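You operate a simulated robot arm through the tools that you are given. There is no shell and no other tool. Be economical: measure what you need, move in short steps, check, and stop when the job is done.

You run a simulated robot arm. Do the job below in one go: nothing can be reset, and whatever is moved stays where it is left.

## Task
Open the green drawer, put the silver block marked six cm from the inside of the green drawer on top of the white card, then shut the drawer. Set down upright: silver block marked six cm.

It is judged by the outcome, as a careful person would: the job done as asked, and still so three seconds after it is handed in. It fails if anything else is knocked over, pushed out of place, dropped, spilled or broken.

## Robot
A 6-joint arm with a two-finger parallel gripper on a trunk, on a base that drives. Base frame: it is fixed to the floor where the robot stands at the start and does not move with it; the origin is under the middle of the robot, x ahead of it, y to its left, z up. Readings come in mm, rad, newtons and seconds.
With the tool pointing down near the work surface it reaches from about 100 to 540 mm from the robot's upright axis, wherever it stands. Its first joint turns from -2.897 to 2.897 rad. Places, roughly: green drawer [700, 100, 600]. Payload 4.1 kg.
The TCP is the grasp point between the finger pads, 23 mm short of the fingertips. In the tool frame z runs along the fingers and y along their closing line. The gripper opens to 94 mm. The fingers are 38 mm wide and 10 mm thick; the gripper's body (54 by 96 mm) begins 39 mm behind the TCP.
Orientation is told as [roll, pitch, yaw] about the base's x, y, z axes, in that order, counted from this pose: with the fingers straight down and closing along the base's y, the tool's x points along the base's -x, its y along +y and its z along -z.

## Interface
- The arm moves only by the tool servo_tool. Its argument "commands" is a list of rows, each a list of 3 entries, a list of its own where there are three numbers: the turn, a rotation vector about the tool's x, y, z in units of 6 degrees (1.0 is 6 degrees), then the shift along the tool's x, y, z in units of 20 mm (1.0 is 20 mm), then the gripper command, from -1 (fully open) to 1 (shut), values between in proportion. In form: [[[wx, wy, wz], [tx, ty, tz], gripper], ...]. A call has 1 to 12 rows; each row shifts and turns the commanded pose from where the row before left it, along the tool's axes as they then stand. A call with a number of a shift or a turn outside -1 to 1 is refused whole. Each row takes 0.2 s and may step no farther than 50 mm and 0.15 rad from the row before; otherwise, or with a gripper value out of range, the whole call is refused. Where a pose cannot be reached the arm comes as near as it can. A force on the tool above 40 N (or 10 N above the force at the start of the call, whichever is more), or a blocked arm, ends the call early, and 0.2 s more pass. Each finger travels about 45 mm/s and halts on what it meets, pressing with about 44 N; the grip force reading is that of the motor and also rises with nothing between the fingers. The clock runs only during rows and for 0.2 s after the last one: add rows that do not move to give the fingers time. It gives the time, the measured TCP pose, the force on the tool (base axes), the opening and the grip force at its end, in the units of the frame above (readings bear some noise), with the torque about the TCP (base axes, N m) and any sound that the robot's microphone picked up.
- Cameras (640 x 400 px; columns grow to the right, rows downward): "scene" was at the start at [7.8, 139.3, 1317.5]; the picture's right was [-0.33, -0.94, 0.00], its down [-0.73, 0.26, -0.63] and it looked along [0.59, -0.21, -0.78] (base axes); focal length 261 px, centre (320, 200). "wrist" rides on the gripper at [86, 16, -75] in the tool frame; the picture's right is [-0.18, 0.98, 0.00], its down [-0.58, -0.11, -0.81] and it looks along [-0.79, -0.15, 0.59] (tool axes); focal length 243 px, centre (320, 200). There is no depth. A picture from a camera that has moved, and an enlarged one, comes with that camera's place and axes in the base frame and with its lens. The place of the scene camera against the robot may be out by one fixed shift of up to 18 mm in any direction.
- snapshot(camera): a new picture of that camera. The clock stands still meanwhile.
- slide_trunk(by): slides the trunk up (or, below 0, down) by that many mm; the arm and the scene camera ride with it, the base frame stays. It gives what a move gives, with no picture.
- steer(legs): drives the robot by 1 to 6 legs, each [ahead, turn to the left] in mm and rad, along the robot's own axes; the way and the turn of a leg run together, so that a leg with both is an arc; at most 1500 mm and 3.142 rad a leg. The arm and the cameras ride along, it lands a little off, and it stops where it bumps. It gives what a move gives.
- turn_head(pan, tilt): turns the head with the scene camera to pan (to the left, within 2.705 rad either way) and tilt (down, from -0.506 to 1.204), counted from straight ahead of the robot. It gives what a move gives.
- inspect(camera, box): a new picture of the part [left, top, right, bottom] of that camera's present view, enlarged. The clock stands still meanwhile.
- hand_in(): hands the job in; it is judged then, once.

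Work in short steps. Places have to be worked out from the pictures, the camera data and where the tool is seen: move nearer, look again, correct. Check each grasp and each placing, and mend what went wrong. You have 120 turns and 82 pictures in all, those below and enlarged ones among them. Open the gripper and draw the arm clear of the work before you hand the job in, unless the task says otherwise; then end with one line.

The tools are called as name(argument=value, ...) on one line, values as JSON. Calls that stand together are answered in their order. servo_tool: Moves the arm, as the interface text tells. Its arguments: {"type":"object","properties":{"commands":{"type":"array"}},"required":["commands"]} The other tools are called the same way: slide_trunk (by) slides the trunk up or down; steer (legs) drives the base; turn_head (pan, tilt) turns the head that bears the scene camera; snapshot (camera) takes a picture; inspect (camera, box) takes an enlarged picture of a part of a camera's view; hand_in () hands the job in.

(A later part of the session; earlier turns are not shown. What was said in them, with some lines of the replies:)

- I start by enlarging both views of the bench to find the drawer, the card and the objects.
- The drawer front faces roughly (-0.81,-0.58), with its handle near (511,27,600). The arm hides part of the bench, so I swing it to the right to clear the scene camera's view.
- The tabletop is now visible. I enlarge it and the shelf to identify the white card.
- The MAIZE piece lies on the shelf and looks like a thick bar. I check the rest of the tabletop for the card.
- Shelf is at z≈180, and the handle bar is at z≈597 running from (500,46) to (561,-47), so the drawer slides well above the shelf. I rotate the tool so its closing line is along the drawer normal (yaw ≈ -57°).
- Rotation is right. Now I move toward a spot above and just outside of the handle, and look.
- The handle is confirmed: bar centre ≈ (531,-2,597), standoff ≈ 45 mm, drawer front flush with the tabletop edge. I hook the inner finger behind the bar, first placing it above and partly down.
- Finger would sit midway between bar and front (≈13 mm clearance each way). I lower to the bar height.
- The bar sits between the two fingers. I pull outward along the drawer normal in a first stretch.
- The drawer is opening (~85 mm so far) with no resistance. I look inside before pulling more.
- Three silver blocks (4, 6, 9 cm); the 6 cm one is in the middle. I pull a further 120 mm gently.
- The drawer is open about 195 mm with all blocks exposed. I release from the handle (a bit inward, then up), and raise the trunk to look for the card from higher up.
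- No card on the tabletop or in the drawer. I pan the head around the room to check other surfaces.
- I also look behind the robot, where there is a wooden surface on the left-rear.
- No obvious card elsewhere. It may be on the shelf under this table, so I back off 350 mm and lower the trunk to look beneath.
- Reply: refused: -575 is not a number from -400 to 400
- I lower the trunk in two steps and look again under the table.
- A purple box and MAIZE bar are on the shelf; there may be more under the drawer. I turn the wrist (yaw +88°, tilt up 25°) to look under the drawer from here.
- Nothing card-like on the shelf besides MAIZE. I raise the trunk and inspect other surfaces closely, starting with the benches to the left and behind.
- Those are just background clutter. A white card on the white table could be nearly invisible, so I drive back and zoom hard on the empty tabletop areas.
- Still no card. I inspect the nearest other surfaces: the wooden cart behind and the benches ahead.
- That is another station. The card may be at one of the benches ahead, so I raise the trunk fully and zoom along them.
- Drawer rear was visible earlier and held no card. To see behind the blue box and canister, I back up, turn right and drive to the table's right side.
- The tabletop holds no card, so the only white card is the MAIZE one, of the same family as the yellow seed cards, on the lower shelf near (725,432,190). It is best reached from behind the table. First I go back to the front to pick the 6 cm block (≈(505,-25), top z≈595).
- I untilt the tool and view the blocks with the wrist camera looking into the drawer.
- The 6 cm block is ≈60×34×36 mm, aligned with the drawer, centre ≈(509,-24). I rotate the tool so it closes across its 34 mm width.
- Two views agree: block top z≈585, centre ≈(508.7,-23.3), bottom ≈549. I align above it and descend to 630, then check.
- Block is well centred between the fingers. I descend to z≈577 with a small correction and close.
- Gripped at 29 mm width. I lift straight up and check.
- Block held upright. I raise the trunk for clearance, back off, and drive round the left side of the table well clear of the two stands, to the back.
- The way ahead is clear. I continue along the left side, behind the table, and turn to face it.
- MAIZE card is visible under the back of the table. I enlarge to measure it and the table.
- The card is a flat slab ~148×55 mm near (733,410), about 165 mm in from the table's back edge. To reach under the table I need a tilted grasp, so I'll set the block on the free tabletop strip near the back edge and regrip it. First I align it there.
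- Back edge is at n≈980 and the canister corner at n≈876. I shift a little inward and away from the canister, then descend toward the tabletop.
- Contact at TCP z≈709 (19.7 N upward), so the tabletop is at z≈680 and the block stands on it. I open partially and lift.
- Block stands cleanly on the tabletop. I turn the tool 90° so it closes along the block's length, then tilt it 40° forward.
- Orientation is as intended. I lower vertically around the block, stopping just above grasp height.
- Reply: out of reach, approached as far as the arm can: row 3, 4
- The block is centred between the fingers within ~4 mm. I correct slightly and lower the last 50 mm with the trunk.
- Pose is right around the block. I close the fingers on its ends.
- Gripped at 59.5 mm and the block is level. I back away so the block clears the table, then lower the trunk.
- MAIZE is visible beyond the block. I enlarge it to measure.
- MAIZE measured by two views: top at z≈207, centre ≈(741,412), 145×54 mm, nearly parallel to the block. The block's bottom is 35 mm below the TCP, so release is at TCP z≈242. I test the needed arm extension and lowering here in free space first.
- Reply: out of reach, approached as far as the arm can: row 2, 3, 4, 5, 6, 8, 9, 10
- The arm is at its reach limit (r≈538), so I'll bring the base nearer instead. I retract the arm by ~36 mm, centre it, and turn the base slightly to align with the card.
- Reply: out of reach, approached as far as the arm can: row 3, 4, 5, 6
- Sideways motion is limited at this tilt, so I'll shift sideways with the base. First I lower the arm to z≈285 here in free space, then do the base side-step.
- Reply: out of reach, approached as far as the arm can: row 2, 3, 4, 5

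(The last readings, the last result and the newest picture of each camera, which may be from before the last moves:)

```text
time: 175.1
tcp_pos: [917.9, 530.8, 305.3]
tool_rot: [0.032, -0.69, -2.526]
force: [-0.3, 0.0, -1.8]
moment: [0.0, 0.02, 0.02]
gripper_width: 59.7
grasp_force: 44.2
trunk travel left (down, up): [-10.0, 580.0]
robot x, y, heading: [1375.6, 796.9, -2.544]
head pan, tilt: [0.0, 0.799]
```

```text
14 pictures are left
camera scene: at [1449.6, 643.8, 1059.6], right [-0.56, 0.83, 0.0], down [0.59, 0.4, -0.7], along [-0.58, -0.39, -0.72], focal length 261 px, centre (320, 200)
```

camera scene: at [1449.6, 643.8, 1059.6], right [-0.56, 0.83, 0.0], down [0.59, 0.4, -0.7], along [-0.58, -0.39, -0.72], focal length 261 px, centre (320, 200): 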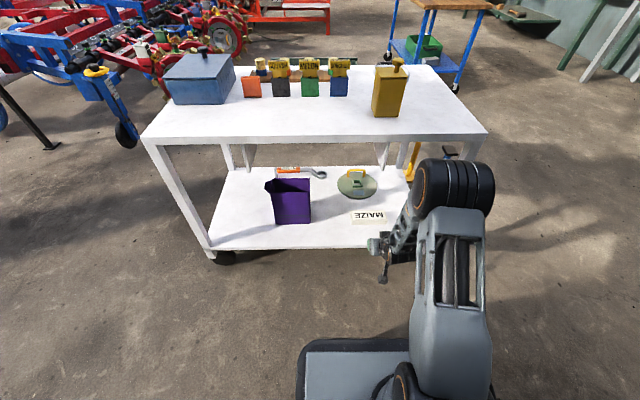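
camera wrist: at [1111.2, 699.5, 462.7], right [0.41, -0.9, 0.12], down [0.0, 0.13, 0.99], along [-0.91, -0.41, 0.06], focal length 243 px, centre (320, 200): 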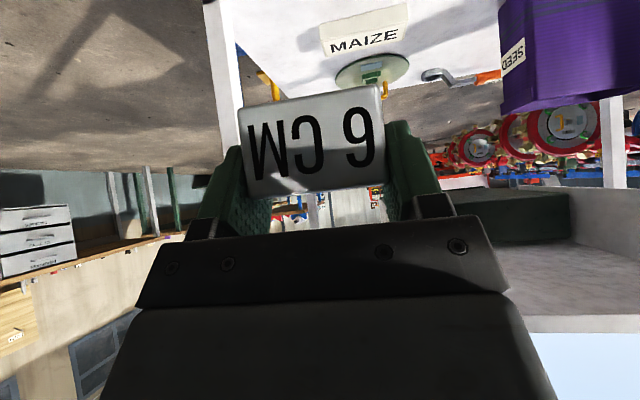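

Reach trouble looks like a wrist singularity because the tool plane isn't radial to the arm axis. I yaw the tool −5° to make it radial (and fix the small roll), then try lowering again.

servo_tool(commands=[[[0.42, 0, 0.33], [0, 0, 0], 1], [[0.43, 0, 0.32], [0, 0, 0], 1], [[0, 0, 0], [0, 0, 0], 1], [[0, 0, 0], [0.48, 0, 0.575], 1], [[0, 0, 0], [0.48, 0, 0.575], 1], [[0, 0, 0], [0, 0, 0], 1]])

```text
time: 176.5
tcp_pos: [917.0, 529.5, 276.5]
tool_rot: [0.05, -0.689, -2.534]
force: [0.6, 0.6, -2.1]
moment: [-0.01, 0.0, -0.01]
gripper_width: 59.9
grasp_force: 44.3
out of reach, approached as far as the arm can: row 1, 2
trunk travel left (down, up): [-10.0, 580.0]
robot x, y, heading: [1378.4, 792.5, -2.552]
head pan, tilt: [0.0, 0.799]
```

Descent worked; roll is now 0.05. I test a small correction about tool x in the other direction.

servo_tool(commands=[[[-0.25, 0, 0], [0, 0, 0], 1], [[-0.2, 0, 0], [0, 0, 0], 1], [[0, 0, 0], [0, 0, 0], 1]])

```text
time: 177.3
tcp_pos: [919.7, 530.4, 275.1]
tool_rot: [0.082, -0.691, -2.524]
force: [0.1, 0.0, -2.6]
moment: [0.03, 0.01, 0.02]
gripper_width: 59.8
grasp_force: 43.6
trunk travel left (down, up): [-10.0, 580.0]
robot x, y, heading: [1376.3, 793.2, -2.548]
head pan, tilt: [0.0, 0.799]
```

Roll is blocked in one direction here, typical of a singular pose. I test whether a shorter radius frees it: retract 60 mm and apply the roll correction.

servo_tool(commands=[[[0, 0, 0], [0.77, 0, -0.64], 1], [[0, 0, 0], [0.77, 0, -0.64], 1], [[0, 0, 0], [0.77, 0, -0.64], 1], [[0.4, 0, 0], [0, 0, 0], 1], [[0.4, 0, 0], [0, 0, 0], 1], [[0, 0, 0], [0, 0, 0], 1]])

```text
time: 178.7
tcp_pos: [960.4, 566.5, 279.0]
tool_rot: [0.096, -0.687, -2.534]
force: [0.0, -0.8, -2.4]
moment: [0.0, -0.01, -0.01]
gripper_width: 59.7
grasp_force: 44.6
out of reach, approached as far as the arm can: row 3, 4
trunk travel left (down, up): [-10.0, 580.0]
robot x, y, heading: [1377.5, 794.5, -2.547]
head pan, tilt: [0.0, 0.799]
```

I reduce the tilt by 18° to leave the singular region, then I'll re-establish yaw radial and zero roll.

servo_tool(commands=[[[0, 1, 0], [0, 0, 0], 1], [[0, 1, 0], [0, 0, 0], 1], [[0, 1, 0], [0, 0, 0], 1], [[0.45, 0, 0], [0, 0, 0], 1], [[0.45, 0, 0], [0, 0, 0], 1], [[0, 0, 0], [0, 0, 0], 1]])

```text
time: 180.1
tcp_pos: [962.8, 565.9, 278.3]
tool_rot: [-0.002, -0.373, -2.515]
force: [-0.6, 0.5, -2.0]
moment: [0.0, 0.05, -0.02]
gripper_width: 59.7
grasp_force: 43.9
trunk travel left (down, up): [-10.0, 580.0]
robot x, y, heading: [1378.6, 795.2, -2.548]
head pan, tilt: [0.0, 0.799]
```

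At 21° tilt everything is controllable. I set the yaw radial (−2.638), then tilt back to 40° and see whether the roll stays zero.

servo_tool(commands=[[[0.214, 0, 0.547], [0, 0, 0], 1], [[0.214, 0, 0.547], [0, 0, 0], 1], [[0, -1, 0], [0, 0, 0], 1], [[0, -1, 0], [0, 0, 0], 1], [[0, -1, 0], [0, 0, 0], 1], [[0, -0.1, 0], [0, 0, 0], 1], [[0, 0, 0], [0, 0, 0], 1]])

```text
time: 181.7
tcp_pos: [924.2, 568.9, 301.7]
tool_rot: [0.052, -0.678, -2.609]
force: [-0.4, 0.2, -1.8]
moment: [0.03, -0.02, 0.03]
gripper_width: 59.6
grasp_force: 43.6
out of reach, approached as far as the arm can: row 1, 2, 3, 4, 5
trunk travel left (down, up): [-10.0, 580.0]
robot x, y, heading: [1378.4, 793.8, -2.543]
head pan, tilt: [0.0, 0.799]
```

It seems the arm's axis is to the right of the robot's centre, so the natural yaw is larger, not smaller. I untilt, remove roll, and yaw the other way.

servo_tool(commands=[[[0, 1, 0], [0, 0, 0], 1], [[0, 1, 0], [0, 0, 0], 1], [[0, 0.9, 0], [0, 0, 0], 1], [[-0.35, 0, -0.89], [0, 0, 0], 1], [[-0.35, 0, -0.89], [0, 0, 0], 1], [[0, 0, 0], [0, 0, 0], 1]])

```text
time: 183.1
tcp_pos: [920.6, 570.1, 306.5]
tool_rot: [-0.004, -0.393, -2.376]
force: [-0.4, -0.6, -2.3]
moment: [0.0, 0.04, 0.0]
gripper_width: 59.6
grasp_force: 43.9
out of reach, approached as far as the arm can: row 1
trunk travel left (down, up): [-10.0, 580.0]
robot x, y, heading: [1377.9, 794.1, -2.546]
head pan, tilt: [0.0, 0.799]
```

Now roll ≈0 with yaw free. I tilt back to 40° from here.

servo_tool(commands=[[[0, -1, 0], [0, 0, 0], 1], [[0, -1, 0], [0, 0, 0], 1], [[0, -0.9, 0], [0, 0, 0], 1], [[0, 0, 0], [0, 0, 0], 1]])

```text
time: 184.1
tcp_pos: [919.3, 569.8, 305.9]
tool_rot: [-0.005, -0.698, -2.374]
force: [0.1, -0.8, -1.6]
moment: [-0.01, -0.01, 0.04]
gripper_width: 59.9
grasp_force: 43.7
trunk travel left (down, up): [-10.0, 580.0]
robot x, y, heading: [1379.9, 794.8, -2.55]
head pan, tilt: [0.0, 0.799]
```

That works with no limit. I test lowering 40 mm here.

servo_tool(commands=[[[0, 0, 0], [0.48, 0, 0.575], 1], [[0, 0, 0], [0.48, 0, 0.575], 1], [[0, 0, 0], [0.32, 0, 0.383], 1], [[0, 0, 0], [0, 0, 0], 1]])

```text
time: 185.1
tcp_pos: [906.5, 569.1, 273.0]
tool_rot: [0.006, -0.695, -2.379]
force: [-0.3, -0.2, -2.2]
moment: [-0.01, -0.03, -0.01]
gripper_width: 59.6
grasp_force: 43.7
out of reach, approached as far as the arm can: row 2, 3
trunk travel left (down, up): [-10.0, 580.0]
robot x, y, heading: [1379.9, 792.2, -2.547]
head pan, tilt: [0.0, 0.799]
```

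Only slightly limited now, drifting to the right, so I move 40 mm right and continue down.

servo_tool(commands=[[[0, 0, 0], [0, -0.7, 0], 1], [[0, 0, 0], [0, -0.7, 0], 1], [[0, 0, 0], [0, -0.6, 0], 1], [[0, 0, 0], [0.4, 0, 0.48], 1], [[0, 0, 0], [0.4, 0, 0.48], 1], [[0, 0, 0], [0, 0, 0], 1]])

```text
time: 186.5
tcp_pos: [878.8, 598.4, 249.4]
tool_rot: [-0.008, -0.698, -2.373]
force: [0.1, -0.9, -2.4]
moment: [0.01, -0.02, -0.02]
gripper_width: 59.6
grasp_force: 43.9
trunk travel left (down, up): [-10.0, 580.0]
robot x, y, heading: [1375.4, 793.2, -2.544]
head pan, tilt: [0.0, 0.799]
```

At this pose (forward 520, left −118, yaw +0.171 relative to base) the arm is free at z=249. I freeze the arm, raise the trunk 40 mm, and move the base to a staging spot 300 mm straight behind the final one.

slide_trunk(by=40)

steer(legs=[[0, -1.306], [-201, 0], [0, 1.161]])

```text
time: 187.4
tcp_pos: [877.1, 596.7, 288.8]
tool_rot: [-0.006, -0.696, -2.373]
force: [0.0, 0.8, -1.8]
moment: [0.01, 0.01, 0.0]
gripper_width: 59.8
grasp_force: 43.9
trunk travel left (down, up): [-50.0, 540.0]
robot x, y, heading: [1374.0, 795.8, -2.543]
head pan, tilt: [0.0, 0.799]
```

```text
time: 195.0
tcp_pos: [1011.8, 540.1, 289.4]
tool_rot: [-0.008, -0.697, -2.512]
force: [0.5, -0.1, -1.9]
moment: [0.01, -0.03, 0.0]
gripper_width: 59.6
grasp_force: 44.0
trunk travel left (down, up): [-50.0, 540.0]
robot x, y, heading: [1532.9, 664.9, -2.686]
head pan, tilt: [0.0, 0.799]
```

Alignment is nearly perfect: 302 mm straight ahead with 4 mm lateral error. I drive 200 mm and look down at clearances.

steer(legs=[[200, 0]])

turn_head(pan=0.0, tilt=1.0)

snapshot(camera="scene")

snapshot(camera="wrist")

```text
time: 196.7
tcp_pos: [829.4, 450.9, 288.2]
tool_rot: [-0.007, -0.696, -2.513]
force: [-0.1, 0.0, -1.6]
moment: [-0.04, 0.01, 0.03]
gripper_width: 59.8
grasp_force: 44.1
trunk travel left (down, up): [-50.0, 540.0]
robot x, y, heading: [1352.1, 576.8, -2.685]
head pan, tilt: [0.0, 0.799]
```

```text
time: 197.4
tcp_pos: [829.7, 450.3, 287.6]
tool_rot: [-0.007, -0.696, -2.513]
force: [-0.3, 0.1, -2.2]
moment: [0.02, -0.03, 0.01]
gripper_width: 59.7
grasp_force: 43.4
trunk travel left (down, up): [-50.0, 540.0]
robot x, y, heading: [1352.1, 576.8, -2.683]
head pan, tilt: [0.0, 1.0]
```

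```text
13 pictures are left
camera scene: at [1411.4, 420.4, 1084.6], right [-0.44, 0.9, 0.0], down [0.76, 0.37, -0.54], along [-0.49, -0.24, -0.84], focal length 261 px, centre (320, 200)
```

scene: 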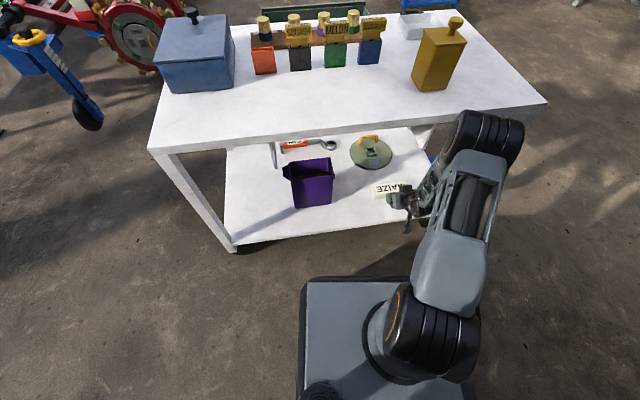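

```text
12 pictures are left
camera wrist: at [930.9, 504.3, 290.5], right [0.46, -0.88, 0.11], down [0.0, 0.13, 0.99], along [-0.89, -0.46, 0.06], focal length 243 px, centre (320, 200)
```

wrist: 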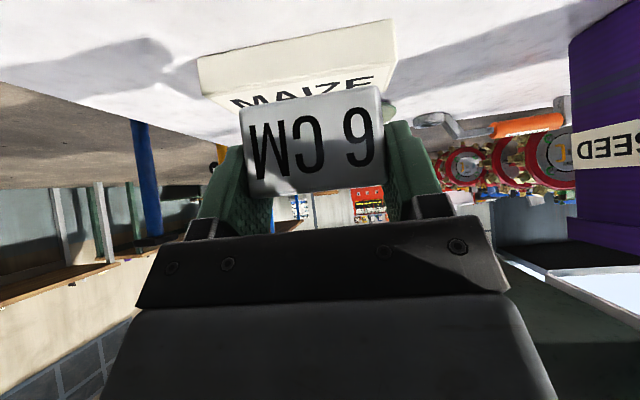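

MAIZE lies right ahead, below the block; base clearance is ample. The elbow drum may come near the tabletop edge, so I take a second view from a panned head to triangulate it.

turn_head(pan=-0.9, tilt=0.9)

snapshot(camera="scene")

```text
time: 198.6
tcp_pos: [829.3, 451.2, 288.0]
tool_rot: [-0.007, -0.698, -2.513]
force: [0.4, 0.9, -2.2]
moment: [0.02, -0.05, 0.02]
gripper_width: 59.7
grasp_force: 43.9
trunk travel left (down, up): [-50.0, 540.0]
robot x, y, heading: [1350.2, 577.4, -2.687]
head pan, tilt: [-0.901, 0.901]
```

```text
11 pictures are left
camera scene: at [1405.9, 483.5, 1091.7], right [0.43, 0.9, 0.0], down [0.71, -0.34, -0.62], along [-0.56, 0.27, -0.78], focal length 261 px, centre (320, 200)
```

scene: 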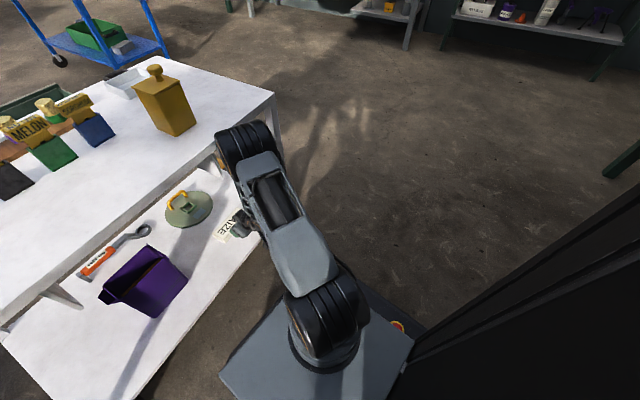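

Triangulated, the elbow drum and forearm will stay ~30 mm clear of the table edge. I drive the last 94 mm and check.

steer(legs=[[94, 0]])

snapshot(camera="wrist")

snapshot(camera="scene")

```text
time: 199.7
tcp_pos: [773.2, 421.9, 284.2]
tool_rot: [0.014, -0.669, -2.533]
force: [-0.3, 0.0, -1.7]
moment: [-0.04, 0.01, 0.02]
gripper_width: 59.7
grasp_force: 43.9
trunk travel left (down, up): [-50.0, 540.0]
robot x, y, heading: [1281.0, 538.8, -2.688]
head pan, tilt: [-0.901, 0.901]
stopped in leg 1: the robot was blocked; the commanded pose is now the measured one
```

```text
10 pictures are left
camera wrist: at [876.0, 474.3, 289.3], right [0.45, -0.88, 0.12], down [-0.03, 0.12, 0.99], along [-0.89, -0.45, 0.03], focal length 243 px, centre (320, 200)
```

wrist: 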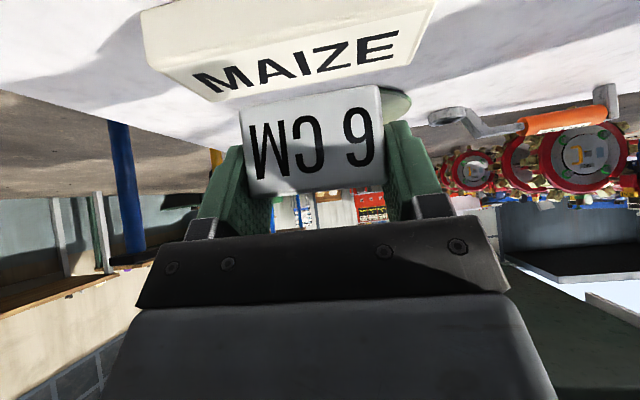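

```text
9 pictures are left
camera scene: at [1340.2, 449.8, 1092.0], right [0.43, 0.9, 0.0], down [0.7, -0.34, -0.62], along [-0.56, 0.27, -0.78], focal length 261 px, centre (320, 200)
```

scene: 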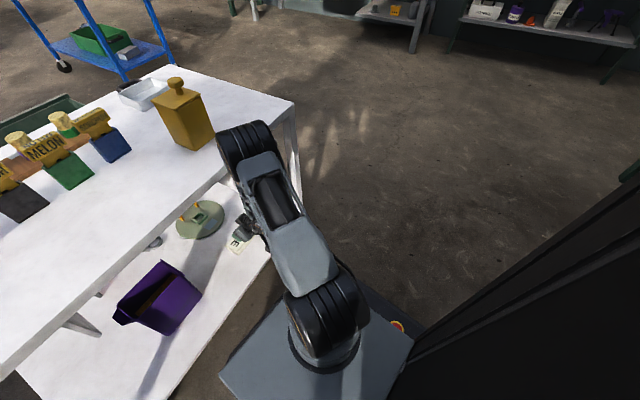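

The base was blocked about 20 mm short: the forearm touched the tabletop edge. I back off 25 mm and check the state of the arm and table.

steer(legs=[[-25, 0]])

servo_tool(commands=[[[0, -0.25, 0], [0, 0, 0], 1], [[0, 0, 0], [-0.3, 0, 0.25], 1], [[0, 0, 0], [-0.3, 0, 0.25], 1], [[0, 0, 0], [0, 0, 0], 1]])

```text
time: 200.6
tcp_pos: [792.6, 430.0, 278.9]
tool_rot: [0.014, -0.666, -2.534]
force: [-0.4, 0.7, -1.4]
moment: [0.0, -0.03, -0.01]
gripper_width: 59.6
grasp_force: 44.1
trunk travel left (down, up): [-50.0, 540.0]
robot x, y, heading: [1296.7, 550.2, -2.69]
head pan, tilt: [-0.901, 0.901]
```

```text
time: 201.6
tcp_pos: [781.9, 422.4, 279.5]
tool_rot: [0.019, -0.692, -2.537]
force: [-0.9, 0.6, -2.0]
moment: [0.02, -0.01, 0.03]
gripper_width: 59.8
grasp_force: 43.8
trunk travel left (down, up): [-50.0, 540.0]
robot x, y, heading: [1302.2, 552.1, -2.687]
head pan, tilt: [-0.901, 0.901]
```

The arm can extend. I continue forward 38 mm and 14 mm to the right toward the card centre.

servo_tool(commands=[[[0, 0, 0], [0, -0.7, 0], 1], [[0.18, 0, 0], [-0.364, 0, 0.305], 1], [[0, 0, 0], [-0.364, 0, 0.305], 1], [[0, 0, 0], [-0.364, 0, 0.305], 1], [[0, 0, 0], [-0.364, 0, 0.305], 1], [[0, 0, 0], [0, 0, 0], 1]])

snapshot(camera="wrist")

```text
time: 202.9
tcp_pos: [742.6, 412.8, 279.2]
tool_rot: [-0.001, -0.692, -2.536]
force: [0.1, 0.3, -1.8]
moment: [0.02, -0.01, -0.04]
gripper_width: 59.9
grasp_force: 44.4
trunk travel left (down, up): [-50.0, 540.0]
robot x, y, heading: [1297.0, 548.6, -2.692]
head pan, tilt: [-0.901, 0.901]
```

```text
8 pictures are left
camera wrist: at [844.7, 463.4, 282.2], right [0.44, -0.89, 0.12], down [-0.01, 0.13, 0.99], along [-0.9, -0.44, 0.05], focal length 243 px, centre (320, 200)
```

wrist: 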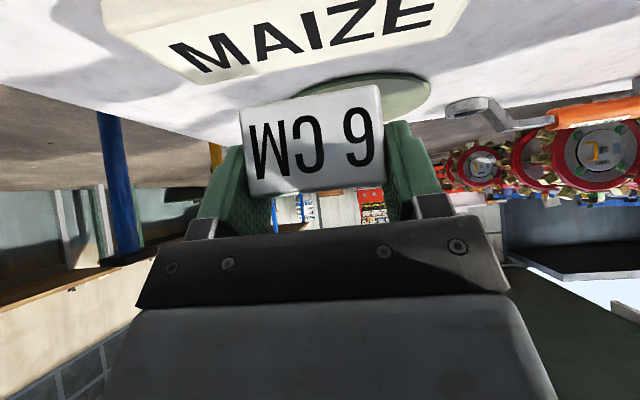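

The block is over the card (card centre ≈(739,410)). I nudge 4 mm further in and lower 28 mm with the trunk.

servo_tool(commands=[[[0, 0, 0], [-0.15, 0, 0.13], 1], [[0, 0, 0], [0, 0, 0], 1]])

slide_trunk(by=-28)

```text
time: 203.6
tcp_pos: [738.6, 410.5, 279.9]
tool_rot: [0.002, -0.693, -2.538]
force: [0.8, 0.1, -1.2]
moment: [0.0, 0.0, 0.02]
gripper_width: 59.6
grasp_force: 44.0
trunk travel left (down, up): [-50.0, 540.0]
robot x, y, heading: [1298.8, 551.4, -2.693]
head pan, tilt: [-0.901, 0.901]
```

```text
time: 204.3
tcp_pos: [736.9, 408.4, 250.1]
tool_rot: [-0.004, -0.692, -2.536]
force: [0.5, 0.5, -2.4]
moment: [0.01, -0.01, -0.01]
gripper_width: 59.6
grasp_force: 44.3
trunk travel left (down, up): [-22.0, 568.0]
robot x, y, heading: [1298.1, 549.1, -2.686]
head pan, tilt: [-0.901, 0.901]
```

No contact yet; I lower in small steps with the force reading.

slide_trunk(by=-6)

slide_trunk(by=-2)

inspect(camera="wrist", box=[80, 0, 480, 220])

```text
time: 204.8
tcp_pos: [737.3, 408.6, 245.5]
tool_rot: [-0.003, -0.695, -2.535]
force: [0.8, -2.0, 4.6]
moment: [-0.24, -0.01, 0.02]
gripper_width: 59.7
grasp_force: 44.2
trunk travel left (down, up): [-16.0, 574.0]
robot x, y, heading: [1300.4, 553.4, -2.69]
head pan, tilt: [-0.901, 0.901]
```

```text
time: 205.3
tcp_pos: [737.8, 409.7, 245.5]
tool_rot: [-0.006, -0.696, -2.534]
force: [7.4, -1.0, 26.5]
moment: [-0.33, -0.44, 0.06]
gripper_width: 59.8
grasp_force: 43.5
trunk travel left (down, up): [-14.0, 576.0]
robot x, y, heading: [1297.3, 552.8, -2.689]
head pan, tilt: [-0.901, 0.901]
```

```text
1.60 times, centred on (280, 110) of wrist
camera zoom: at [839.7, 459.9, 248.0], right [0.44, -0.89, 0.11], down [0.0, 0.13, 0.99], along [-0.9, -0.44, 0.06], focal length 388 px, centre (384, 344)
```

zoom: 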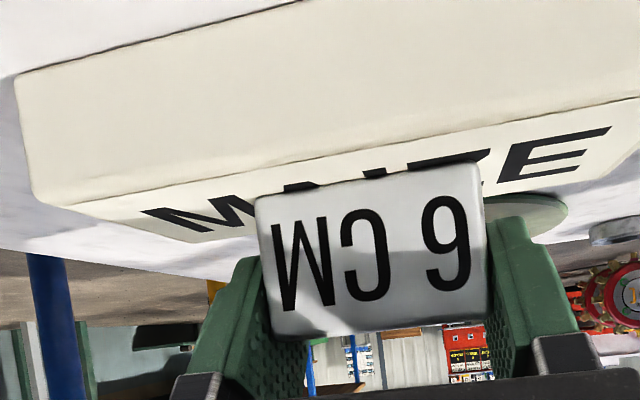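

Contact confirmed at 26 N with the block on the card. I relieve 1 mm, open the gripper, and look.

slide_trunk(by=1.5)

servo_tool(commands=[[[0, 0, 0], [0, 0, 0], 0.0], [[0, 0, 0], [0, 0, 0], -0.5], [[0, 0, 0], [0, 0, 0], -1], [[0, 0, 0], [0, 0, 0], -1], [[0, 0, 0], [0, 0, 0], -1]])

slide_trunk(by=60)

snapshot(camera="wrist")

```text
time: 205.9
tcp_pos: [737.5, 409.0, 245.5]
tool_rot: [-0.001, -0.695, -2.534]
force: [-2.0, -2.6, 18.4]
moment: [-0.38, 0.05, -0.06]
gripper_width: 59.6
grasp_force: 43.5
trunk travel left (down, up): [-16.0, 574.0]
robot x, y, heading: [1298.8, 554.7, -2.689]
head pan, tilt: [-0.901, 0.901]
```

```text
time: 207.1
tcp_pos: [738.8, 408.4, 244.5]
tool_rot: [0.0, -0.691, -2.534]
force: [0.2, -1.3, 0.2]
moment: [0.0, -0.02, 0.03]
gripper_width: 94.1
grasp_force: 0.0
trunk travel left (down, up): [-16.0, 574.0]
robot x, y, heading: [1301.3, 549.1, -2.689]
head pan, tilt: [-0.901, 0.901]
```

```text
time: 208.1
tcp_pos: [744.9, 414.1, 306.6]
tool_rot: [0.005, -0.688, -2.547]
force: [-0.4, -0.2, 0.3]
moment: [0.02, -0.01, -0.01]
gripper_width: 94.0
grasp_force: 0.1
trunk travel left (down, up): [-76.0, 514.0]
robot x, y, heading: [1303.0, 553.2, -2.699]
head pan, tilt: [-0.901, 0.901]
```

```text
6 pictures are left
camera wrist: at [847.3, 465.3, 309.2], right [0.44, -0.89, 0.12], down [-0.01, 0.13, 0.99], along [-0.9, -0.43, 0.05], focal length 243 px, centre (320, 200)
```

wrist: 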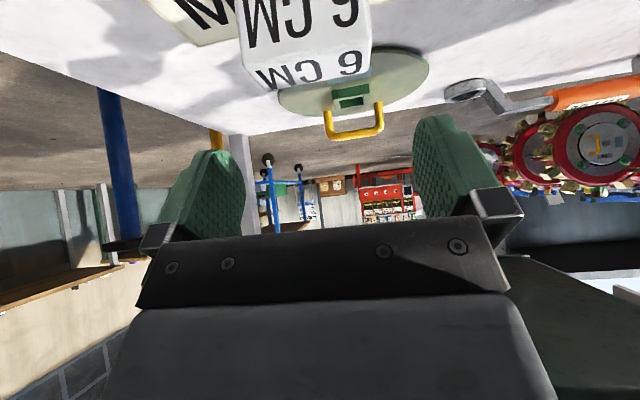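

The 6 cm block stands on the card with the gripper clear. I back straight out, raise the trunk, and drive round to the front.

steer(legs=[[-380, 0]])

slide_trunk(by=400)

turn_head(pan=0.0, tilt=0.75)

snapshot(camera="scene")

```text
time: 210.4
tcp_pos: [1076.5, 571.9, 304.6]
tool_rot: [-0.002, -0.691, -2.533]
force: [-1.6, 0.0, 0.6]
moment: [-0.01, 0.0, -0.01]
gripper_width: 93.9
grasp_force: 0.1
trunk travel left (down, up): [-76.0, 514.0]
robot x, y, heading: [1640.6, 715.3, -2.685]
head pan, tilt: [-0.901, 0.901]
```

```text
time: 214.3
tcp_pos: [1076.0, 572.3, 704.2]
tool_rot: [-0.001, -0.69, -2.532]
force: [0.8, 0.4, -0.3]
moment: [0.01, 0.02, 0.03]
gripper_width: 94.1
grasp_force: 0.0
trunk travel left (down, up): [-476.0, 114.0]
robot x, y, heading: [1640.3, 719.2, -2.68]
head pan, tilt: [-0.901, 0.901]
```

```text
time: 215.5
tcp_pos: [1075.8, 572.4, 705.0]
tool_rot: [-0.003, -0.692, -2.533]
force: [-0.1, 0.2, -0.2]
moment: [0.02, -0.01, 0.0]
gripper_width: 93.7
grasp_force: 0.0
trunk travel left (down, up): [-476.0, 114.0]
robot x, y, heading: [1640.8, 714.5, -2.683]
head pan, tilt: [0.0, 0.75]
```

```text
5 pictures are left
camera scene: at [1687.8, 555.2, 1529.1], right [-0.44, 0.9, 0.0], down [0.61, 0.3, -0.73], along [-0.66, -0.32, -0.68], focal length 261 px, centre (320, 200)
```

scene: 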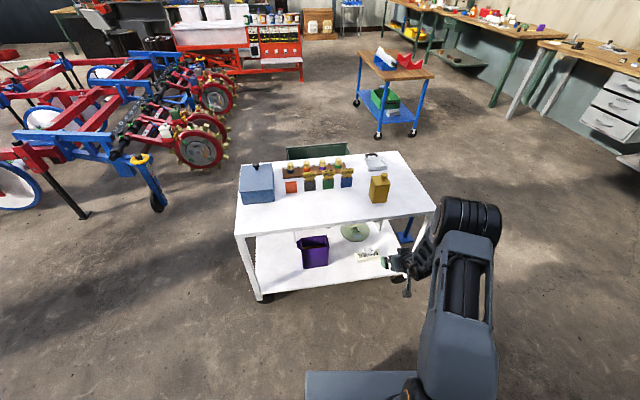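

Everything is standing. I drive back around the left side to the front.

steer(legs=[[0, -1.224], [1175, 0], [0, 1.342], [1059, 0], [500, 0]])

```text
time: 235.3
tcp_pos: [-1069.4, 413.7, 704.7]
tool_rot: [-0.003, -0.692, -2.402]
force: [-0.1, -0.1, 0.4]
moment: [0.0, -0.03, 0.03]
gripper_width: 94.0
grasp_force: 0.0
trunk travel left (down, up): [-476.0, 114.0]
robot x, y, heading: [-531.3, 626.6, -2.558]
head pan, tilt: [0.0, 0.75]
```

I continue to the front position, stopping 120 mm short of the original spot.

steer(legs=[[0, 1.472], [709, 0], [0, 1.086], [80, 0]])

servo_tool(commands=[[[0, 1, 0], [0, 0, 0], -1], [[0, 1, 0], [0, 0, 0], -1], [[0, 1, 0], [0, 0, 0], -1], [[0, 1, 0], [0, 0, 0], -1], [[0, 1, 0], [0, 0, 0], -1], [[0, 1, 0], [0, 0, 0], -1], [[0, 0.6, 0], [0, 0, 0], -1], [[0, 0, 0], [0, 0, 0], -1]])

```text
time: 246.3
tcp_pos: [458.7, -102.7, 704.1]
tool_rot: [0.0, -0.692, 0.174]
force: [-0.2, 0.0, 1.2]
moment: [-0.04, 0.01, 0.0]
gripper_width: 94.2
grasp_force: 0.1
trunk travel left (down, up): [-476.0, 114.0]
robot x, y, heading: [-112.4, 1.7, 0.024]
head pan, tilt: [0.0, 0.75]
```

```text
time: 248.1
tcp_pos: [458.4, -98.8, 704.8]
tool_rot: [0.015, -0.063, 0.179]
force: [0.0, 0.2, -0.3]
moment: [0.0, 0.0, -0.03]
gripper_width: 93.9
grasp_force: 0.0
out of reach, approached as far as the arm can: row 4
trunk travel left (down, up): [-476.0, 114.0]
robot x, y, heading: [-113.0, 4.8, 0.021]
head pan, tilt: [0.0, 0.75]
```

I retract, finish levelling and rotate the tool to the drawer-normal yaw.

servo_tool(commands=[[[0, 0, 0], [1, 0, -0.5], -1], [[0, 0, 0], [1, 0, -0.5], -1], [[0, 0, 0], [1, 0, -0.5], -1], [[0, 0, 0], [1, 0, -0.5], -1], [[0, 0, 0], [1, 0, 0], -1], [[0, 0, 0], [1, 0, 0], -1], [[0.14, 0.6, 0], [1, 0, 0], -1], [[0, 0, 0], [0, 0, 0], -1]])

servo_tool(commands=[[[0, 0, 1], [0, 0, 0], -1], [[0, 0, 1], [0, 0, 0], -1], [[0, 0, 1], [0, 0, 0], -1], [[0, 0, 1], [0, 0, 0], -1], [[0, 0, 1], [0, 0, 0], -1], [[0, 0, 1], [0, 0, 0], -1], [[0, 0, 1], [0, 0, 0], -1], [[0, 0, 1], [0, 0, 0], -1], [[0, 0, 1], [0, 0, 0], -1], [[0, 0, 1], [0, 0, 0], -1], [[0, 0, 1], [0, 0, 0], -1], [[0, 0, 0.2], [0, 0, 0], -1]])

steer(legs=[[0, -0.02], [113, 0]])

```text
time: 249.9
tcp_pos: [318.8, -124.4, 737.1]
tool_rot: [-0.001, 0.001, 0.18]
force: [-0.7, 0.9, 0.5]
moment: [0.01, -0.02, 0.0]
gripper_width: 93.9
grasp_force: 0.1
trunk travel left (down, up): [-476.0, 114.0]
robot x, y, heading: [-113.4, 3.5, 0.021]
head pan, tilt: [0.0, 0.75]
```

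```text
time: 252.5
tcp_pos: [318.3, -125.5, 735.1]
tool_rot: [0.0, 0.0, -0.994]
force: [-0.3, -1.0, -0.2]
moment: [0.03, 0.0, 0.0]
gripper_width: 93.8
grasp_force: 0.1
trunk travel left (down, up): [-476.0, 114.0]
robot x, y, heading: [-116.6, 1.6, 0.028]
head pan, tilt: [0.0, 0.75]
```

```text
time: 254.1
tcp_pos: [428.6, -134.8, 735.0]
tool_rot: [-0.001, 0.002, -1.018]
force: [0.0, 0.3, -0.1]
moment: [-0.01, 0.0, 0.01]
gripper_width: 93.7
grasp_force: 0.0
trunk travel left (down, up): [-476.0, 114.0]
robot x, y, heading: [2.1, 2.2, -0.006]
head pan, tilt: [0.0, 0.75]
```

I move to the hooking position above the handle and lower the trunk partly, then check with the wrist camera.

servo_tool(commands=[[[0, 0, -0.25], [0, 0, 0], -1], [[0, 0, 0], [0.7, -0.88, 0], -1], [[0, 0, 0], [0.7, -0.88, 0], -1], [[0, 0, 0], [0.7, -0.88, 0], -1], [[0, 0, 0], [0.7, -0.88, 0], -1], [[0, 0, 0], [0, 0, 0], -1]])

slide_trunk(by=-70)

snapshot(camera="wrist")

```text
time: 255.5
tcp_pos: [338.6, -126.2, 736.4]
tool_rot: [0.001, 0.0, -0.992]
force: [0.2, 0.1, -0.4]
moment: [-0.01, -0.01, -0.04]
gripper_width: 94.1
grasp_force: 0.0
trunk travel left (down, up): [-476.0, 114.0]
robot x, y, heading: [-0.3, 5.2, -0.003]
head pan, tilt: [0.0, 0.75]
```

```text
time: 256.5
tcp_pos: [337.7, -125.1, 665.9]
tool_rot: [0.002, 0.001, -0.99]
force: [0.0, -0.6, 0.4]
moment: [-0.03, -0.01, -0.04]
gripper_width: 93.7
grasp_force: 0.1
trunk travel left (down, up): [-406.0, 184.0]
robot x, y, heading: [2.4, -0.7, 0.001]
head pan, tilt: [0.0, 0.75]
```

```text
4 pictures are left
camera wrist: at [304.4, -44.6, 740.9], right [0.92, 0.38, 0.0], down [0.23, -0.55, 0.81], along [0.31, -0.74, -0.59], focal length 243 px, centre (320, 200)
```

wrist: 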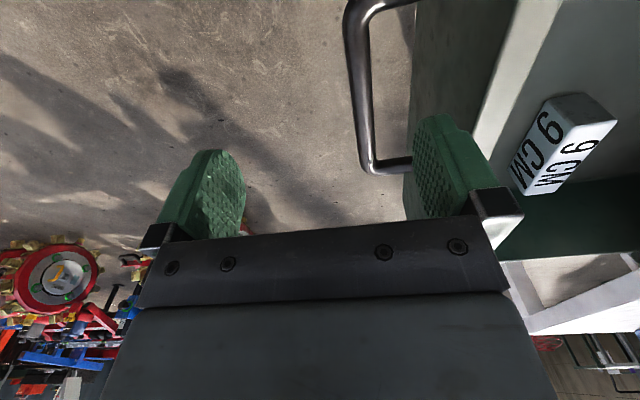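

Same geometry as the first hooking, the handle bar lies between the fingers. I lower to bar height and push inward.

slide_trunk(by=-64)

servo_tool(commands=[[[0, 0, 0], [0, 0.5, 0], -1], [[0, 0, 0], [0, 0.5, 0], -1], [[0, 0, 0], [0, 0.5, 0], -1], [[0, 0, 0], [0, 0.5, 0], -1], [[0, 0, 0], [0, 0.5, 0], -1], [[0, 0, 0], [0, 0.5, 0], -1], [[0, 0, 0], [0, 0.5, 0], -1], [[0, 0, 0], [0, 0.5, 0], -1], [[0, 0, 0], [0, 0.5, 0], -1], [[0, 0, 0], [0, 0.5, 0], -1], [[0, 0, 0], [0, 0.5, 0], -1], [[0, 0, 0], [0, 0.5, 0], -1]])

```text
time: 257.6
tcp_pos: [338.1, -125.1, 600.9]
tool_rot: [0.0, 0.001, -0.992]
force: [-0.4, -0.1, -0.5]
moment: [0.0, -0.01, -0.01]
gripper_width: 93.9
grasp_force: 0.0
trunk travel left (down, up): [-342.0, 248.0]
robot x, y, heading: [-3.5, 0.7, -0.001]
head pan, tilt: [0.0, 0.75]
```

```text
time: 260.2
tcp_pos: [440.7, -59.6, 601.8]
tool_rot: [0.001, 0.0, -0.991]
force: [-0.5, -0.1, -0.3]
moment: [-0.03, -0.01, 0.03]
gripper_width: 93.3
grasp_force: 0.1
trunk travel left (down, up): [-342.0, 248.0]
robot x, y, heading: [1.4, 5.9, -0.0]
head pan, tilt: [0.0, 0.75]
```

Moving smoothly. I push the remaining ~95 mm, slower toward the end.

servo_tool(commands=[[[0, 0, 0], [0, 0.5, 0], -1], [[0, 0, 0], [0, 0.5, 0], -1], [[0, 0, 0], [0, 0.5, 0], -1], [[0, 0, 0], [0, 0.5, 0], -1], [[0, 0, 0], [0, 0.5, 0], -1], [[0, 0, 0], [0, 0.5, 0], -1], [[0, 0, 0], [0, 0.5, 0], -1], [[0, 0, 0], [0, 0.25, 0], -1], [[0, 0, 0], [0, 0.25, 0], -1], [[0, 0, 0], [0, 0.2, 0], -1], [[0, 0, 0], [0, 0.2, 0], -1], [[0, 0, 0], [0, 0, 0], -1]])

```text
time: 262.8
tcp_pos: [512.1, -12.2, 602.1]
tool_rot: [0.002, 0.002, -0.992]
force: [-1.7, -0.9, 2.2]
moment: [0.04, -0.05, 0.01]
gripper_width: 93.1
grasp_force: 0.1
trunk travel left (down, up): [-342.0, 248.0]
robot x, y, heading: [2.9, 6.3, -0.001]
head pan, tilt: [0.0, 0.75]
```

I push on in small steps until firm contact.

servo_tool(commands=[[[0, 0, 0], [0, 0.15, 0], -1], [[0, 0, 0], [0, 0.15, 0], -1], [[0, 0, 0], [0, 0.15, 0], -1], [[0, 0, 0], [0, 0, 0], -1]])

inspect(camera="wrist", box=[340, 0, 640, 240])

```text
time: 263.8
tcp_pos: [519.4, -8.8, 600.8]
tool_rot: [0.0, 0.001, -0.991]
force: [-12.9, -8.1, 3.5]
moment: [0.34, -0.4, 0.29]
gripper_width: 87.3
grasp_force: 0.1
trunk travel left (down, up): [-342.0, 248.0]
robot x, y, heading: [1.0, 4.6, -0.005]
head pan, tilt: [0.0, 0.75]
```

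```text
1.67 times, centred on (490, 120) of wrist
camera zoom: at [484.8, 73.3, 677.0], right [0.92, 0.38, 0.0], down [0.23, -0.55, 0.81], along [0.31, -0.74, -0.59], focal length 404 px, centre (37, 333)
```

zoom: 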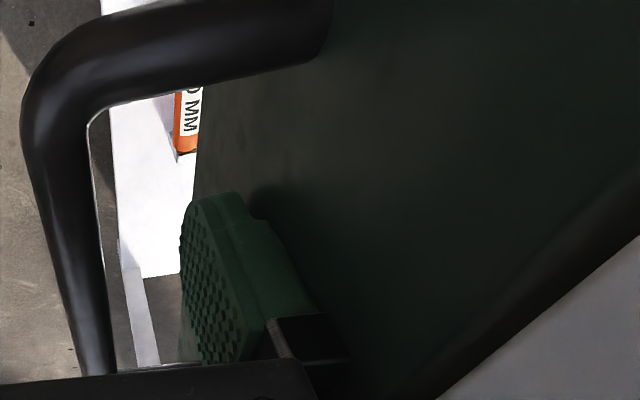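

Firm resistance (≈15 N) at the expected closed position. I press slightly more to be sure, then back off and lift.

servo_tool(commands=[[[0, 0, 0], [0, 0.15, 0], -1], [[0, 0, 0], [0, 0.1, 0], -1], [[0, 0, 0], [0, 0, 0], -1]])

servo_tool(commands=[[[0, 0, 0], [0, -0.4, 0], -1], [[0, 0, 0], [0, -0.4, 0], -1], [[0, 0, 0], [0, 0, -0.5], -1], [[0, 0, 0], [0, 0, -1], -1], [[0, 0, 0], [0, 0, -1], -1], [[0, 0, 0], [0, 0, -1], -1], [[0, 0, 0], [0, 0, -1], -1], [[0, 0, 0], [0, -0.5, -1], -1], [[0, 0, 0], [0, -1, 0], -1], [[0, 0, 0], [0, -1, 0], -1], [[0, 0, 0], [0, -1, 0], -1], [[0, 0, 0], [0, -1, 0], -1]])

snapshot(camera="wrist")

```text
time: 264.6
tcp_pos: [522.8, -5.4, 602.2]
tool_rot: [0.001, 0.001, -0.99]
force: [-26.0, -23.9, 2.1]
moment: [0.76, -0.74, 0.42]
gripper_width: 79.4
grasp_force: 0.0
trunk travel left (down, up): [-342.0, 248.0]
robot x, y, heading: [2.1, 7.0, -0.001]
head pan, tilt: [0.0, 0.75]
```

```text
time: 265.4
tcp_pos: [512.6, -12.1, 605.7]
tool_rot: [-0.005, 0.006, -0.991]
force: [11.8, 1.8, -27.8]
moment: [-1.53, 1.72, -0.44]
gripper_width: 93.9
grasp_force: 0.1
trunk travel left (down, up): [-342.0, 248.0]
robot x, y, heading: [3.7, 4.5, 0.003]
head pan, tilt: [0.0, 0.75]
stopped in row 4: the force on the tool passed its limit at 60 N (the readings are from after the stop); the commanded pose is now the measured one
```

```text
2 pictures are left
camera wrist: at [478.1, 69.5, 680.1], right [0.92, 0.38, -0.01], down [0.23, -0.55, 0.8], along [0.31, -0.74, -0.59], focal length 243 px, centre (320, 200)
```

wrist: 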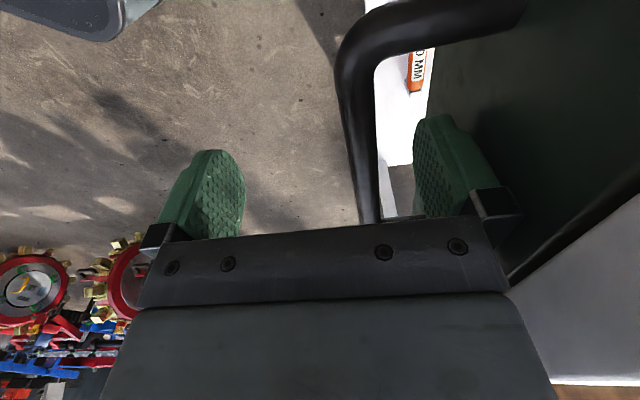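

The finger bracket caught something on the way up; I was ~8 mm deeper than in the first hooking. I lower 5 mm, move outward to the same line as the first time, and lift gently.

servo_tool(commands=[[[0, 0, 0], [0, 0, 0.2], -1], [[0, 0, 0], [0, -0.25, 0], -1], [[0, 0, 0], [0, -0.2, 0], -1], [[0, 0, 0], [0, 0, 0], -1]])

servo_tool(commands=[[[0, 0, 0], [0, 0, -0.2], -1], [[0, 0, 0], [0, 0, -0.3], -1], [[0, 0, 0], [0, 0, -0.4], -1], [[0, 0, 0], [0, 0, -0.5], -1], [[0, 0, 0], [0, 0, -0.5], -1], [[0, 0, 0], [0, 0, 0], -1]])

```text
time: 266.4
tcp_pos: [504.1, -15.7, 603.8]
tool_rot: [-0.001, 0.003, -0.99]
force: [0.6, 0.7, 1.2]
moment: [0.01, 0.0, 0.0]
gripper_width: 93.9
grasp_force: 0.1
trunk travel left (down, up): [-342.0, 248.0]
robot x, y, heading: [-1.0, 2.0, 0.007]
head pan, tilt: [0.0, 0.75]
```

```text
time: 267.8
tcp_pos: [503.9, -16.9, 641.1]
tool_rot: [0.0, 0.0, -0.99]
force: [-1.3, -0.3, 0.1]
moment: [0.02, -0.02, 0.0]
gripper_width: 94.0
grasp_force: 0.0
trunk travel left (down, up): [-342.0, 248.0]
robot x, y, heading: [-2.6, 2.7, 0.005]
head pan, tilt: [0.0, 0.75]
```

Free now. I lift further and draw the arm back, then check the whole scene.

servo_tool(commands=[[[0, 0, 0], [0, 0, -1], -1], [[0, 0, 0], [0, 0, -1], -1], [[0, 0, 0], [0, 0, -1], -1], [[0, 0, 0], [0, 0, -1], -1], [[0, 0, 0], [0, -1, -1], -1], [[0, 0, 0], [0, -1, 0], -1], [[0, 0, 0], [0, -1, 0], -1], [[0, 0, 0], [0, -1, 0], -1], [[0, 0, 0], [0, -1, 0], -1], [[0, 0, 0], [0, -1, 0], -1], [[0, 0, 0], [0, -1, 0], -1], [[0, 0, 0], [0, 0, 0], -1]])

steer(legs=[[-350, 0]])

slide_trunk(by=-250)

turn_head(pan=0.15, tilt=0.5)

inspect(camera="scene", box=[200, 110, 480, 350])

```text
time: 270.4
tcp_pos: [385.8, -93.1, 743.0]
tool_rot: [0.0, 0.002, -0.991]
force: [-0.1, -0.1, 1.0]
moment: [-0.04, 0.0, -0.05]
gripper_width: 93.9
grasp_force: 0.1
trunk travel left (down, up): [-342.0, 248.0]
robot x, y, heading: [3.4, 4.2, 0.005]
head pan, tilt: [0.0, 0.75]
```

```text
time: 272.6
tcp_pos: [41.6, -92.5, 742.6]
tool_rot: [-0.001, 0.002, -0.987]
force: [-0.2, 0.8, 0.8]
moment: [0.01, -0.01, -0.01]
gripper_width: 94.1
grasp_force: 0.0
trunk travel left (down, up): [-342.0, 248.0]
robot x, y, heading: [-343.6, 4.3, 0.007]
head pan, tilt: [0.0, 0.75]
```

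```text
time: 275.2
tcp_pos: [40.0, -93.6, 492.8]
tool_rot: [0.001, 0.002, -0.988]
force: [-0.1, -0.2, 0.5]
moment: [0.02, 0.01, 0.01]
gripper_width: 94.2
grasp_force: 0.1
trunk travel left (down, up): [-92.0, 498.0]
robot x, y, heading: [-344.7, 0.1, 0.0]
head pan, tilt: [0.0, 0.75]
```

```text
time: 276.0
tcp_pos: [40.1, -92.8, 492.3]
tool_rot: [-0.001, 0.002, -0.988]
force: [0.0, -0.1, -0.1]
moment: [0.0, -0.01, -0.02]
gripper_width: 94.1
grasp_force: 0.0
trunk travel left (down, up): [-92.0, 498.0]
robot x, y, heading: [-346.4, 4.3, 0.005]
head pan, tilt: [0.15, 0.499]
```

```text
1.67 times, centred on (340, 230) of scene
camera zoom: at [-319.8, 180.7, 1167.0], right [0.15, -0.99, 0.0], down [-0.47, -0.07, -0.88], along [0.87, 0.14, -0.48], focal length 435 px, centre (287, 150)
```

zoom: 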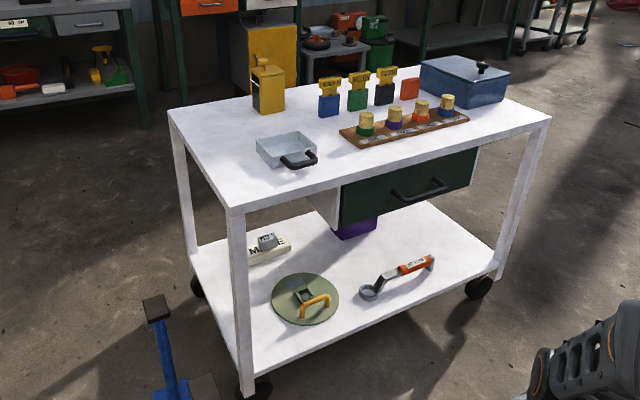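

The drawer is shut flush and the 6 cm block stands on the white MAIZE card. Everything else is upright, the gripper is open and the arm is clear, so I hand in.

hand_in()

```text
The job is handed in.
```

The silver 6 cm block from the green drawer now stands upright on the white MAIZE card on the lower shelf, and the drawer is shut. I took the MAIZE piece to be the white card, since I found no other one. The arm bumped the tabletop edge once while reaching under it, but the last picture shows nothing knocked over or visibly moved.
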